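You operate a simulated robot arm through the tools that you are given. There is no shell and no other tool. Be economical: measure what you need, move in short steps, check, and stop when the job is done.

Carry out the task below with a simulated robot arm. There is one attempt and no reset: what you move stays moved.

TASK
Put two of the blue rags from the grey table on the white panel with blue film.
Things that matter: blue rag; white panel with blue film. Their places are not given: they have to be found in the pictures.

It is judged by the outcome, as a careful person would: the job done as asked, and still so three seconds after it is handed in. It fails if anything else is knocked over, pushed out of place, dropped, spilled or broken.

THE ROBOT
A 6-joint arm with a two-finger parallel gripper, fixed in place. Base frame: the origin is at the foot of the arm, x ahead of it, y to its left, z up; the work surface is at about z = 0. Lengths are in m, angles in rad, forces in N, time in s.
With the tool pointing down near the work surface it reaches from about 0.16 to 0.42 m from the base axis. Its first joint turns from -1.152 to 1.152 rad. Payload 1.57 kg.
Tool frame: the origin (TCP) lies between the finger pads and is the grasp point; the fingertips stand 0.03 m ahead of it; z points along the fingers, y is the line along which they close. The gripper opens to 0.08 m. The fingers are 0.017 m wide and 0.012 m thick; the gripper's body (0.04 by 0.082 m) begins 0.08 m behind the TCP.
Orientation is that of the tool frame in the base frame, as [roll, pitch, yaw] about the fixed x, y, z axes, in that order (R = Rz(yaw) Ry(pitch) Rx(roll)). With the fingers straight down and closing along the base's y, the tool's x points along the base's -x, its y along +y and its z along -z.

THE INTERFACE
- The arm moves only by the tool drive_tool. Its argument "moves" is a list that holds one entry, the list of rows, each a list of 6 numbers: the shift along the base's x, y, z in units of 100 mm (1.0 is 100 mm), then the turn, a rotation vector about the base's x, y, z in units of 120 degrees (1.0 is 120 degrees). In form: [[[x, y, z, wx, wy, wz], ...]]. A call has 1 to 12 rows; each row is the pose to reach, as a shift and turn from the pose commanded when the call began. "grip" is the closure in counts, from 0 (fully open) to 255 (shut), set as the call begins (left out, the last holds). A call with a number of a shift or a turn outside -1 to 1 is refused whole. A row lasts 0.2 s, in which the tool goes at most 0.05 m and 0.15 rad; a call with a longer step from one row to the next is refused whole, and so is a gripper value outside its range. A pose out of reach is approached as far as the arm can. The call stops where the force on the tool passes 40 N (or 10 N more than at its start, if that is more) or the arm is blocked; 0.2 s more then pass. The fingers move at their own pace (about 0.153 m/s each) and stop on an object; they squeeze with about 20 N. The grip force told is the motor's: it shows also when the fingers shut on nothing. Time passes only in rows, and 0.2 s behind the last, so rows that repeat a pose let the fingers close. It gives the time, the measured TCP pose, the force on the tool (base axes), the opening and the grip force at its end, in the units of the frame above (readings bear some noise).
- Cameras (640 x 400 px; columns grow to the right, rows downward): "scene" is fixed at [0.0437, -0.3411, 0.4091]; the picture's right is [0.75, -0.66, 0.00], its down [-0.40, -0.46, -0.79] and it looks along [0.52, 0.60, -0.61] (base axes); focal length 240 px, centre (320, 200). "wrist" rides on the gripper at [-0.032, 0, -0.078] in the tool frame; the picture's right is [0.00, -1.00, 0.00], its down [0.97, 0.00, -0.24] and it looks along [0.24, 0.00, 0.97] (tool axes); focal length 218 px, centre (320, 200).
- snapshot(camera): a new picture of that camera. No time passes.
- locate(camera, pixels): for up to 12 pixels [column, row] of the newest picture of that camera ("zoom" is the newest enlarged one), the place [x, y, z] in the base frame of the surface seen there, good to about 0.003 m, but the place of the scene camera against the robot may be out by one fixed shift of up to 0.025 m in any direction. No time passes.
- inspect(camera, box): a new picture of the part [left, top, right, bottom] of that camera's present view, enlarged. No time passes.
- sign_off(): hands the job in; it is judged then, once.

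Work in short steps. Measure before you move; look again where a grasp or a placing could have gone wrong, and mend it. You have 60 turns and 20 pictures in all, the two below and enlarged ones among them. Open the gripper and draw the arm clear of the work before you hand the job in, unless the task says otherwise; then end with one line.

The tools are called after "Request:" as a command line: name --argument value ..., lists and objects as JSON in quotes. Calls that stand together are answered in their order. drive_tool: Moves the arm, as the interface text tells. Its arguments: {"type":"object","properties":{"moves":{"type":"array"},"grip":{"type":"number"}},"required":["moves"]} The other tools are called the same way: snapshot (camera) takes a picture; locate (camera, pixels) gives the place of the surface under pixels of a picture; inspect (camera, box) takes an enlarged picture of a part of a camera's view; sign_off () hands the job in.

At the start:

```text
clock: 0.0
ee_pos: [0.2684, -0.001, 0.2181]
ee_rot: [3.14, 0.002, -3.139]
force: [0.7, 0.1, -0.6]
opening: 0.0801
finger_force: 0.1
```

scene: 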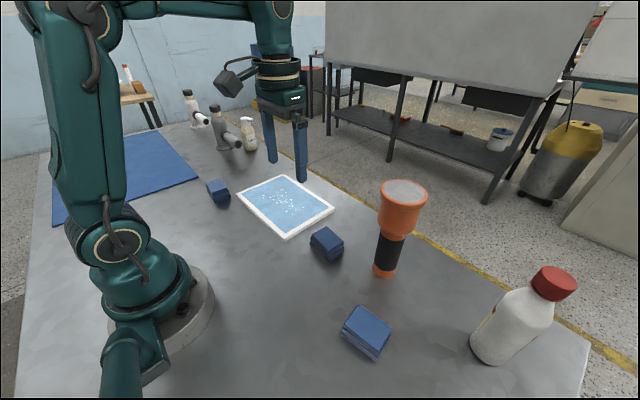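
wrist: 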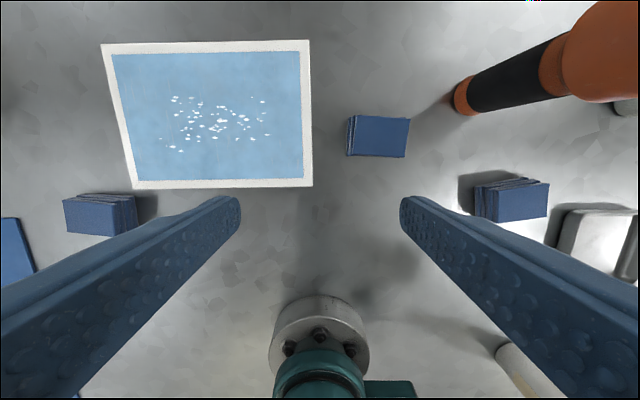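

The wrist picture shows three blue folded rags (100,215), (378,136), (512,200) and the panel, centred near (215,115). I'll measure them.

Request:
locate --camera "wrist" --pixels '[[354, 118], [408, 121], [402, 155], [350, 152], [378, 136], [92, 215], [66, 202], [512, 203], [110, 50], [305, 45], [308, 182], [138, 184]]'

Request:
inspect --camera "scene" --box '[190, 160, 410, 370]'

Request:
inspect --camera "wrist" --box '[300, 80, 580, 255]'

```text
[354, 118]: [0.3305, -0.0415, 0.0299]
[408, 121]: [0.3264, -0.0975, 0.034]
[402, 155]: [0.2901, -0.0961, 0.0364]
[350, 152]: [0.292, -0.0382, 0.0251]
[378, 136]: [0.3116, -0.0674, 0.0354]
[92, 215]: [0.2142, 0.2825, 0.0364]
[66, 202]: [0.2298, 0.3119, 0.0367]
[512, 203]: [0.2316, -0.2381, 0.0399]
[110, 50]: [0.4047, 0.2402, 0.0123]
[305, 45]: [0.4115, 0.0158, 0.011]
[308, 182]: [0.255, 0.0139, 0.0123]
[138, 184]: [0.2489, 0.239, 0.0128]
```

```text
1.90 times, centred on (300, 265) of scene
```

zoom: 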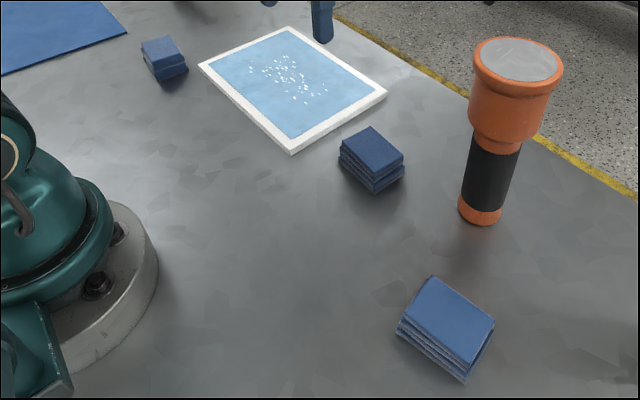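

```text
2.29 times, centred on (440, 168) of wrist
```

zoom: 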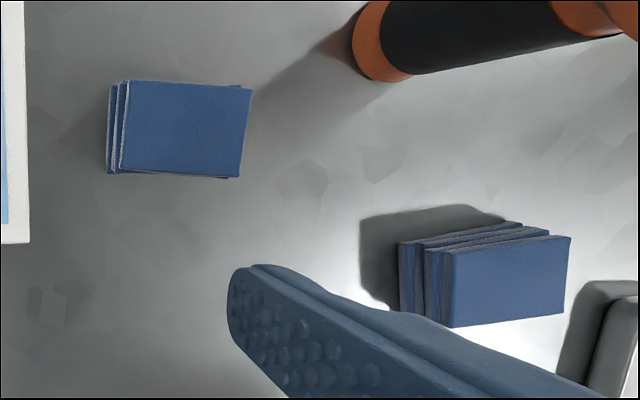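

Request:
inspect --camera "wrist" --box '[0, 150, 200, 275]'

Request:
locate --camera "wrist" --pixels '[[65, 200], [115, 196], [122, 232], [72, 234], [134, 200], [136, 226], [458, 98], [470, 110], [510, 75], [570, 45], [630, 95], [10, 240]]'

Request:
locate --camera "scene" --pixels '[[383, 270], [403, 190], [381, 205], [216, 185], [327, 238], [220, 120], [248, 140], [190, 110]]'

```text
3.20 times, centred on (100, 212) of wrist
```

zoom: 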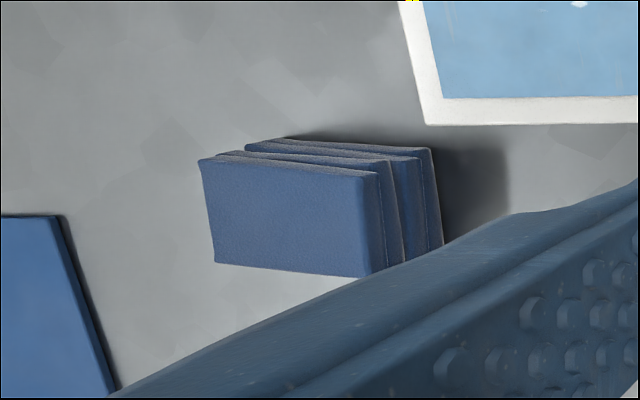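

```text
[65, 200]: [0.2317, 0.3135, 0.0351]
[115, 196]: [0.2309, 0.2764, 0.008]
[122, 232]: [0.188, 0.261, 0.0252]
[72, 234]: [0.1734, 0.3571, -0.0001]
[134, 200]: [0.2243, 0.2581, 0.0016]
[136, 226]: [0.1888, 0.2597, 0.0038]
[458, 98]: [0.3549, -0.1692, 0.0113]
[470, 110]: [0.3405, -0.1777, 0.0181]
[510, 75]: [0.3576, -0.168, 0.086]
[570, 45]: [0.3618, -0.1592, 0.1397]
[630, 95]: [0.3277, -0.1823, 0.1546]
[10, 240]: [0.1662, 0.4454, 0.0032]
```

```text
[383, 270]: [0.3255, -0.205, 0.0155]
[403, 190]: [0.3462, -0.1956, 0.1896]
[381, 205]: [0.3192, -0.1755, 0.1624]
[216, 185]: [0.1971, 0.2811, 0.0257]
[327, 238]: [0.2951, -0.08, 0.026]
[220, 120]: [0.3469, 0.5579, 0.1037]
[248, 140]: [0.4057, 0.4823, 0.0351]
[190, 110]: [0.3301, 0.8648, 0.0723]
```

Rag B is centred at about (0.311,-0.069), top z≈0.035, short side (≈0.038) along x; torch at (0.35,-0.19) is clear. I move above it, turning the tool about 87° so the fingers close on the short side.

Request:
drive_tool --moves '[[[0.04, -0.06, 0, 0, 0, 0.066], [0.08, -0.12, 0, 0, 0, 0.132], [0.12, -0.18, 0, 0, 0, 0.198], [0.16, -0.24, 0, 0, 0, 0.264], [0.2, -0.3, 0, 0, 0, 0.33], [0.24, -0.36, -0.1, 0, 0, 0.396], [0.28, -0.42, -0.2, 0, 0, 0.462], [0.32, -0.5, -0.3, 0, 0, 0.528], [0.36, -0.56, -0.4, 0, 0, 0.594], [0.4, -0.62, -0.5, 0, 0, 0.66], [0.42, -0.68, -0.6, 0, 0, 0.725], [0.42, -0.68, -0.6, 0, 0, 0.725]]]' --grip 0

Request:
snapshot --camera "wrist"

```text
clock: 2.6
ee_pos: [0.3098, -0.0709, 0.1558]
ee_rot: [3.14, 0.002, -1.621]
force: [-0.1, -0.1, -0.4]
opening: 0.0801
finger_force: 0.0
```

```text
14 pictures are left
```

wrist: 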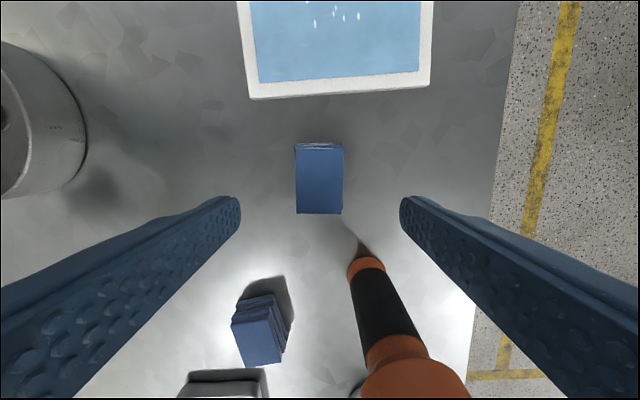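

The rag is aligned, centred at column 320 between the fingers. Straight down to TCP z≈0.037.

Request:
drive_tool --moves '[[[0, 0, -0.25, 0, 0, 0], [0, 0, -0.5, 0, 0, 0], [0, 0, -0.75, 0, 0, 0], [0, 0, -0.95, 0, 0, 0], [0, 0, -1.0, 0, 0, 0], [0, 0, -1.0, 0, 0, 0]]]'

Request:
snapshot --camera "wrist"

```text
clock: 4.0
ee_pos: [0.3103, -0.0688, 0.0568]
ee_rot: [3.139, 0.002, -1.621]
force: [-0.5, -0.2, 0.2]
opening: 0.0799
finger_force: 0.1
```

```text
13 pictures are left
```

wrist: 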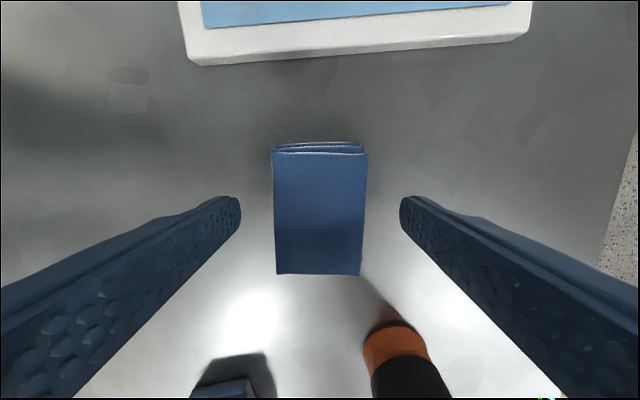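

Centred; down 19 mm more and close.

Request:
drive_tool --moves '[[[0, 0, -0.1, 0, 0, 0], [0, 0, -0.19, 0, 0, 0], [0, 0, -0.19, 0, 0, 0]]]'

Request:
drive_tool --moves '[[[0, 0, 0, 0, 0, 0], [0, 0, 0, 0, 0, 0], [0, 0, 0, 0, 0, 0], [0, 0, 0, 0, 0, 0]]]' --grip 255

Request:
drive_tool --moves '[[[0, 0, 0.1, 0, 0, 0], [0, 0, 0.25, 0, 0, 0], [0, 0, 0.45, 0, 0, 0], [0, 0, 0.7, 0, 0, 0], [0, 0, 0.7, 0, 0, 0]]]'

Request:
snapshot --camera "scene"

```text
clock: 4.8
ee_pos: [0.3097, -0.0701, 0.0358]
ee_rot: [3.141, 0.002, -1.623]
force: [-0.8, -0.8, -0.1]
opening: 0.08
finger_force: 0.1
```

```text
clock: 5.8
ee_pos: [0.3095, -0.0696, 0.0378]
ee_rot: [3.14, 0.002, -1.621]
force: [0.0, -0.8, -0.8]
opening: 0.0474
finger_force: 19.8
```

```text
clock: 7.0
ee_pos: [0.3085, -0.0691, 0.1099]
ee_rot: [3.141, 0.002, -1.622]
force: [-0.1, 0.3, -0.9]
opening: 0.0469
finger_force: 20.6
```

```text
12 pictures are left
```

scene: 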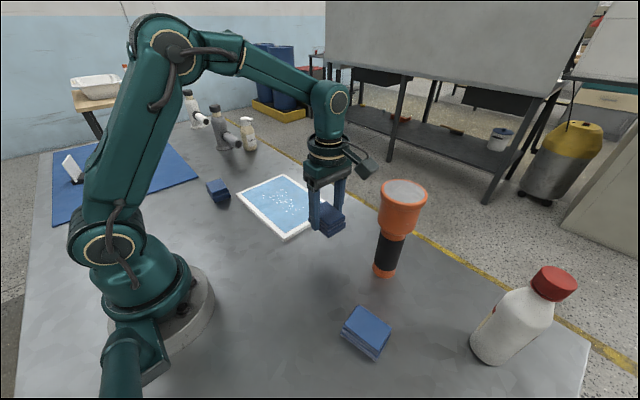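

The whole rag is held. Carry it over the panel (x 0.25–0.41, y 0.014–0.24), toward (0.325, 0.075).

Request:
drive_tool --moves '[[[0.04, 0.2, 0, 0, 0, 0], [0.08, 0.45, 0, 0, 0, 0], [0.12, 0.7, 0, 0, 0, 0], [0.16, 0.95, 0, 0, 0, 0], [0.16, 0.95, 0, 0, 0, 0]]]'

Request:
drive_tool --moves '[[[0, 0.25, 0, 0, 0, 0], [0, 0.47, 0, 0, 0, 0], [0, 0.47, -0.2, 0, 0, 0], [0, 0.47, -0.4, 0, 0, 0], [0, 0.47, -0.52, 0, 0, 0], [0, 0.47, -0.52, 0, 0, 0]]]'

Request:
snapshot --camera "wrist"

```text
clock: 8.2
ee_pos: [0.3231, 0.0262, 0.1076]
ee_rot: [3.139, 0.001, -1.622]
force: [0.1, 0.3, -0.7]
opening: 0.0471
finger_force: 19.7
```

```text
clock: 9.6
ee_pos: [0.3259, 0.0741, 0.0556]
ee_rot: [3.141, 0.002, -1.621]
force: [0.2, -0.3, -1.1]
opening: 0.047
finger_force: 20.3
```

```text
11 pictures are left
```

wrist: 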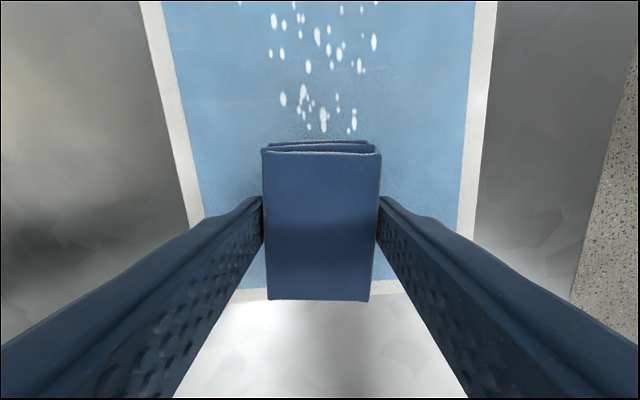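

Request:
locate --camera "wrist" --pixels '[[250, 295], [390, 287], [320, 297], [320, 150], [320, 120], [195, 215], [462, 215]]'

```text
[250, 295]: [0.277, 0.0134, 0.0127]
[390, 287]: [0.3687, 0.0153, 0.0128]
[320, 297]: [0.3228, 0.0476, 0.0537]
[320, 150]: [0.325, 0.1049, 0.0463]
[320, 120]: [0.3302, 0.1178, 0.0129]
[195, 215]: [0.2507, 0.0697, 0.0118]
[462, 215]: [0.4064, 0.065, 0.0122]
```

Rag spans y 0.047–0.105, inside the panel (edge y 0.014). Lower 5 mm, watching force.

Request:
drive_tool --moves '[[[0, 0, -0.03, 0, 0, 0], [0, 0, -0.05, 0, 0, 0], [0, 0, -0.05, 0, 0, 0]]]'

```text
clock: 10.4
ee_pos: [0.3251, 0.0737, 0.052]
ee_rot: [3.14, 0.0, -1.622]
force: [-0.8, -0.3, 0.9]
opening: 0.047
finger_force: 20.0
```

Request:
drive_tool --moves '[[[0, 0, -0.02, 0, 0, 0], [0, 0, -0.02, 0, 0, 0]]]'

```text
clock: 11.0
ee_pos: [0.3255, 0.0739, 0.0498]
ee_rot: [-3.141, 0.002, -1.621]
force: [0.3, -0.1, 0.4]
opening: 0.047
finger_force: 20.0
```

Request:
drive_tool --moves '[[[0, 0, -0.01, 0, 0, 0], [0, 0, -0.01, 0, 0, 0]]]'

Request:
drive_tool --moves '[[[0, 0, 0, 0, 0, 0], [0, 0, 0, 0, 0, 0], [0, 0, 0, 0, 0, 0]]]' --grip 0

Request:
drive_tool --moves '[[[0, 0, 0.2, 0, 0, 0], [0, 0, 0.4, 0, 0, 0], [0, 0, 0.7, 0, 0, 0], [0, 0, 1.0, 0, 0, 0], [0, 0, 1.0, 0, 0, 0]]]'

Request:
snapshot --camera "wrist"

```text
clock: 11.6
ee_pos: [0.3262, 0.0728, 0.0486]
ee_rot: [-3.141, 0.003, -1.623]
force: [-0.9, -0.4, 0.6]
opening: 0.0474
finger_force: 19.5
```

```text
clock: 12.4
ee_pos: [0.3262, 0.0736, 0.0495]
ee_rot: [3.14, 0.003, -1.621]
force: [-0.6, -0.2, -1.0]
opening: 0.0799
finger_force: 0.1
```

```text
clock: 13.6
ee_pos: [0.325, 0.0736, 0.1487]
ee_rot: [3.14, 0.004, -1.62]
force: [0.3, 0.3, -0.5]
opening: 0.0797
finger_force: 0.0
```

```text
10 pictures are left
```

wrist: 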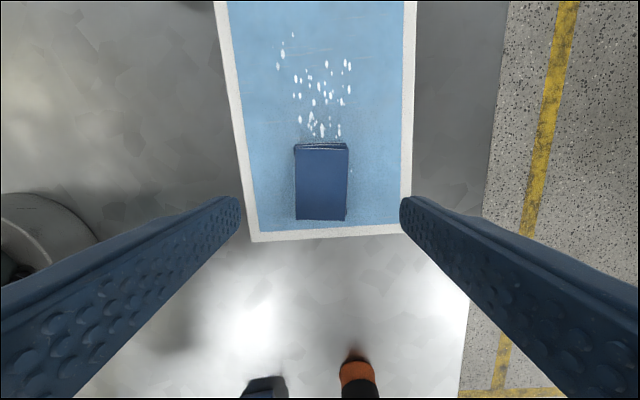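

Rag is flat within the film. Now go toward the second rag at about (0.21, 0.285).

Request:
drive_tool --moves '[[[-0.12, 0.22, 0, 0, 0, 0], [-0.24, 0.44, 0, 0, 0, 0], [-0.36, 0.66, 0, 0, 0, 0], [-0.48, 0.88, 0, 0, 0, 0], [-0.55, 1.0, 0, 0, 0, 0]]]'

Request:
drive_tool --moves '[[[-0.12, 0.22, 0, 0, 0, 0], [-0.24, 0.44, 0, 0, 0, 0], [-0.36, 0.66, 0, 0, 0, 0], [-0.48, 0.88, 0, 0, 0, 0], [-0.58, 1.0, 0, 0, 0, 0], [-0.58, 1.0, 0, 0, 0, 0]]]'

Request:
snapshot --camera "wrist"

```text
clock: 14.8
ee_pos: [0.2692, 0.174, 0.1488]
ee_rot: [3.141, 0.001, -1.62]
force: [-0.5, 0.2, -0.4]
opening: 0.0799
finger_force: 0.1
```

```text
clock: 16.2
ee_pos: [0.2124, 0.2775, 0.1468]
ee_rot: [3.14, 0.002, -1.621]
force: [0.0, 0.1, 0.1]
opening: 0.0799
finger_force: 0.2
```

```text
9 pictures are left
```

wrist: 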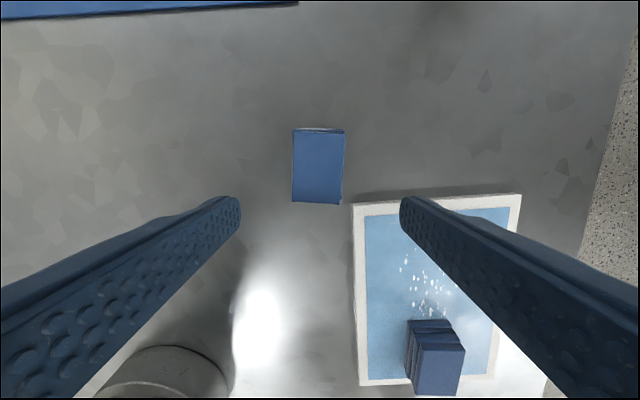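

Request:
locate --camera "wrist" --pixels '[[295, 134], [341, 135], [340, 199], [294, 198], [318, 166], [355, 208], [518, 197], [362, 380], [380, 198], [345, 202]]'

```text
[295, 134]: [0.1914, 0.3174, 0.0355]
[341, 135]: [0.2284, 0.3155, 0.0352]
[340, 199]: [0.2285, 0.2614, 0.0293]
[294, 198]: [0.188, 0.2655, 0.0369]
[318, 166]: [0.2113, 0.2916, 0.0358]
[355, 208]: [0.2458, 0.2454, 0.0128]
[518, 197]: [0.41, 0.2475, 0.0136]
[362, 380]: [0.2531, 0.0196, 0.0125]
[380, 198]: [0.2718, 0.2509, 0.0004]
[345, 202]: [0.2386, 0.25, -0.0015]
```

Second rag's centre is (0.2105, 0.290), same orientation; panel corner (0.246,0.246) is clear of the fingers. Shift and descend.

Request:
drive_tool --moves '[[[-0.01, 0.12, 0, 0, 0, 0], [-0.01, 0.12, -0.25, 0, 0, 0], [-0.01, 0.12, -0.5, 0, 0, 0], [-0.01, 0.12, -0.75, 0, 0, 0], [-0.01, 0.12, -0.9, 0, 0, 0], [-0.01, 0.12, -0.9, 0, 0, 0]]]'

Request:
snapshot --camera "wrist"

```text
clock: 17.6
ee_pos: [0.2106, 0.2859, 0.0581]
ee_rot: [3.14, 0.001, -1.622]
force: [-0.1, -0.1, -0.8]
opening: 0.0799
finger_force: 0.2
```

```text
8 pictures are left
```

wrist: 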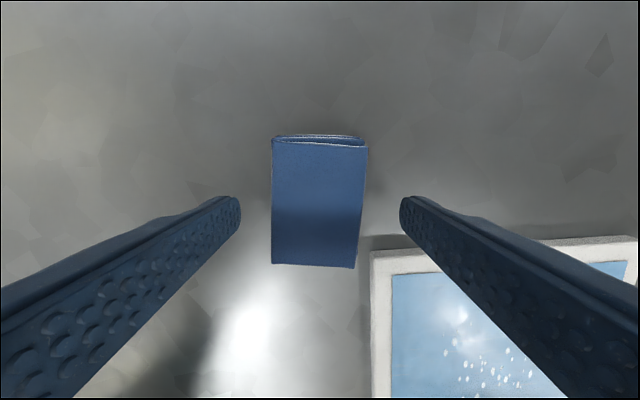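

Centred; shift 3 mm in y, lower 20 mm, close and lift.

Request:
drive_tool --moves '[[[0, 0.03, -0.1, 0, 0, 0], [0, 0.03, -0.2, 0, 0, 0], [0, 0.03, -0.2, 0, 0, 0]]]'

Request:
drive_tool --moves '[[[0, 0, 0, 0, 0, 0], [0, 0, 0, 0, 0, 0], [0, 0, 0, 0, 0, 0], [0, 0, 0, 0, 0, 0]]]' --grip 255

Request:
drive_tool --moves '[[[0, 0, 0.1, 0, 0, 0], [0, 0, 0.25, 0, 0, 0], [0, 0, 0.45, 0, 0, 0], [0, 0, 0.7, 0, 0, 0], [0, 0, 0.7, 0, 0, 0]]]'

Request:
snapshot --camera "scene"

```text
clock: 18.4
ee_pos: [0.2114, 0.2899, 0.0377]
ee_rot: [3.141, 0.0, -1.621]
force: [0.0, 0.4, 0.6]
opening: 0.0799
finger_force: 0.0
```

```text
clock: 19.4
ee_pos: [0.2111, 0.2894, 0.0393]
ee_rot: [3.139, 0.002, -1.621]
force: [0.3, -0.5, 0.1]
opening: 0.0472
finger_force: 19.5
```

```text
clock: 20.6
ee_pos: [0.2095, 0.2865, 0.1107]
ee_rot: [3.141, 0.002, -1.621]
force: [-0.2, 0.0, 0.3]
opening: 0.0474
finger_force: 20.1
```

```text
7 pictures are left
```

scene: 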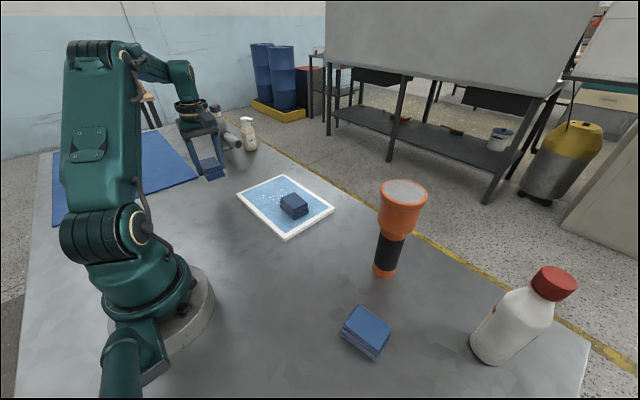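

Held. Carry to (0.322, 0.180) over the free part of the panel.

Request:
drive_tool --moves '[[[0.2, -0.2, 0, 0, 0, 0], [0.4, -0.4, 0, 0, 0, 0], [0.6, -0.6, 0, 0, 0, 0], [0.8, -0.8, 0, 0, 0, 0], [0.8, -0.8, 0, 0, 0, 0]]]'

Request:
drive_tool --moves '[[[0.2, -0.2, 0, 0, 0, 0], [0.31, -0.295, 0, 0, 0, 0], [0.31, -0.295, -0.2, 0, 0, 0], [0.31, -0.295, -0.4, 0, 0, 0], [0.31, -0.295, -0.52, 0, 0, 0], [0.31, -0.295, -0.52, 0, 0, 0]]]'

Request:
snapshot --camera "wrist"

```text
clock: 21.8
ee_pos: [0.2898, 0.2079, 0.1081]
ee_rot: [3.14, 0.002, -1.621]
force: [0.6, -0.5, -1.2]
opening: 0.0474
finger_force: 20.1
```

```text
clock: 23.2
ee_pos: [0.3236, 0.1795, 0.0546]
ee_rot: [3.14, 0.001, -1.62]
force: [-0.4, 0.6, -0.2]
opening: 0.0472
finger_force: 20.2
```

```text
6 pictures are left
```

wrist: 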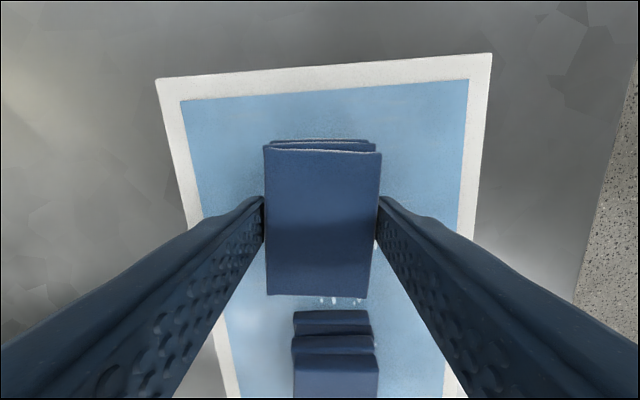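

Well placed over the film, clear of the first rag. Lower, release, withdraw.

Request:
drive_tool --moves '[[[0, 0, -0.03, 0, 0, 0], [0, 0, -0.05, 0, 0, 0], [0, 0, -0.065, 0, 0, 0], [0, 0, -0.065, 0, 0, 0]]]'

Request:
drive_tool --moves '[[[0, 0, 0, 0, 0, 0], [0, 0, 0, 0, 0, 0], [0, 0, 0, 0, 0, 0]]]' --grip 0

Request:
drive_tool --moves '[[[0, 0, 0.2, 0, 0, 0], [0, 0, 0.4, 0, 0, 0], [0, 0, 0.7, 0, 0, 0], [0, 0, 1.0, 0, 0, 0], [-0.3, 0, 1.0, 0, 0, 0], [-0.6, -0.1, 1.0, 0, 0, 0], [-0.9, -0.2, 1.0, 0, 0, 0], [-0.9, -0.2, 1.0, 0, 0, 0]]]'

Request:
snapshot --camera "scene"

Request:
snapshot --camera "wrist"

```text
clock: 24.2
ee_pos: [0.3226, 0.178, 0.0493]
ee_rot: [3.141, 0.001, -1.622]
force: [-0.3, -1.5, 8.4]
opening: 0.0469
finger_force: 20.1
```

```text
clock: 25.0
ee_pos: [0.3219, 0.1782, 0.0496]
ee_rot: [3.14, 0.001, -1.622]
force: [-0.6, -0.5, -1.0]
opening: 0.08
finger_force: 0.1
```

```text
clock: 26.8
ee_pos: [0.2315, 0.1606, 0.1513]
ee_rot: [-3.141, 0.001, -1.62]
force: [0.2, 0.3, 0.1]
opening: 0.0801
finger_force: 0.1
```

```text
5 pictures are left
```

scene: 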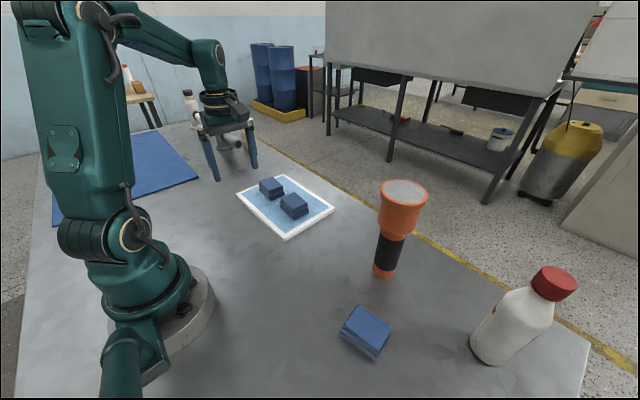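

```text
4 pictures are left
```

wrist: 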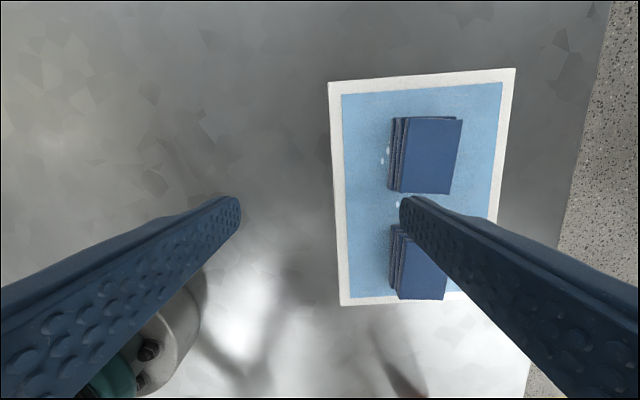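

Both rags lie on the panel, nothing else has moved, and the gripper is open and clear.

Request:
sign_off

```text
The job is handed in.
```

Two blue rags now lie flat on the white panel with blue film; the third rag stays on the table, nothing else was disturbed, and the job is handed in.
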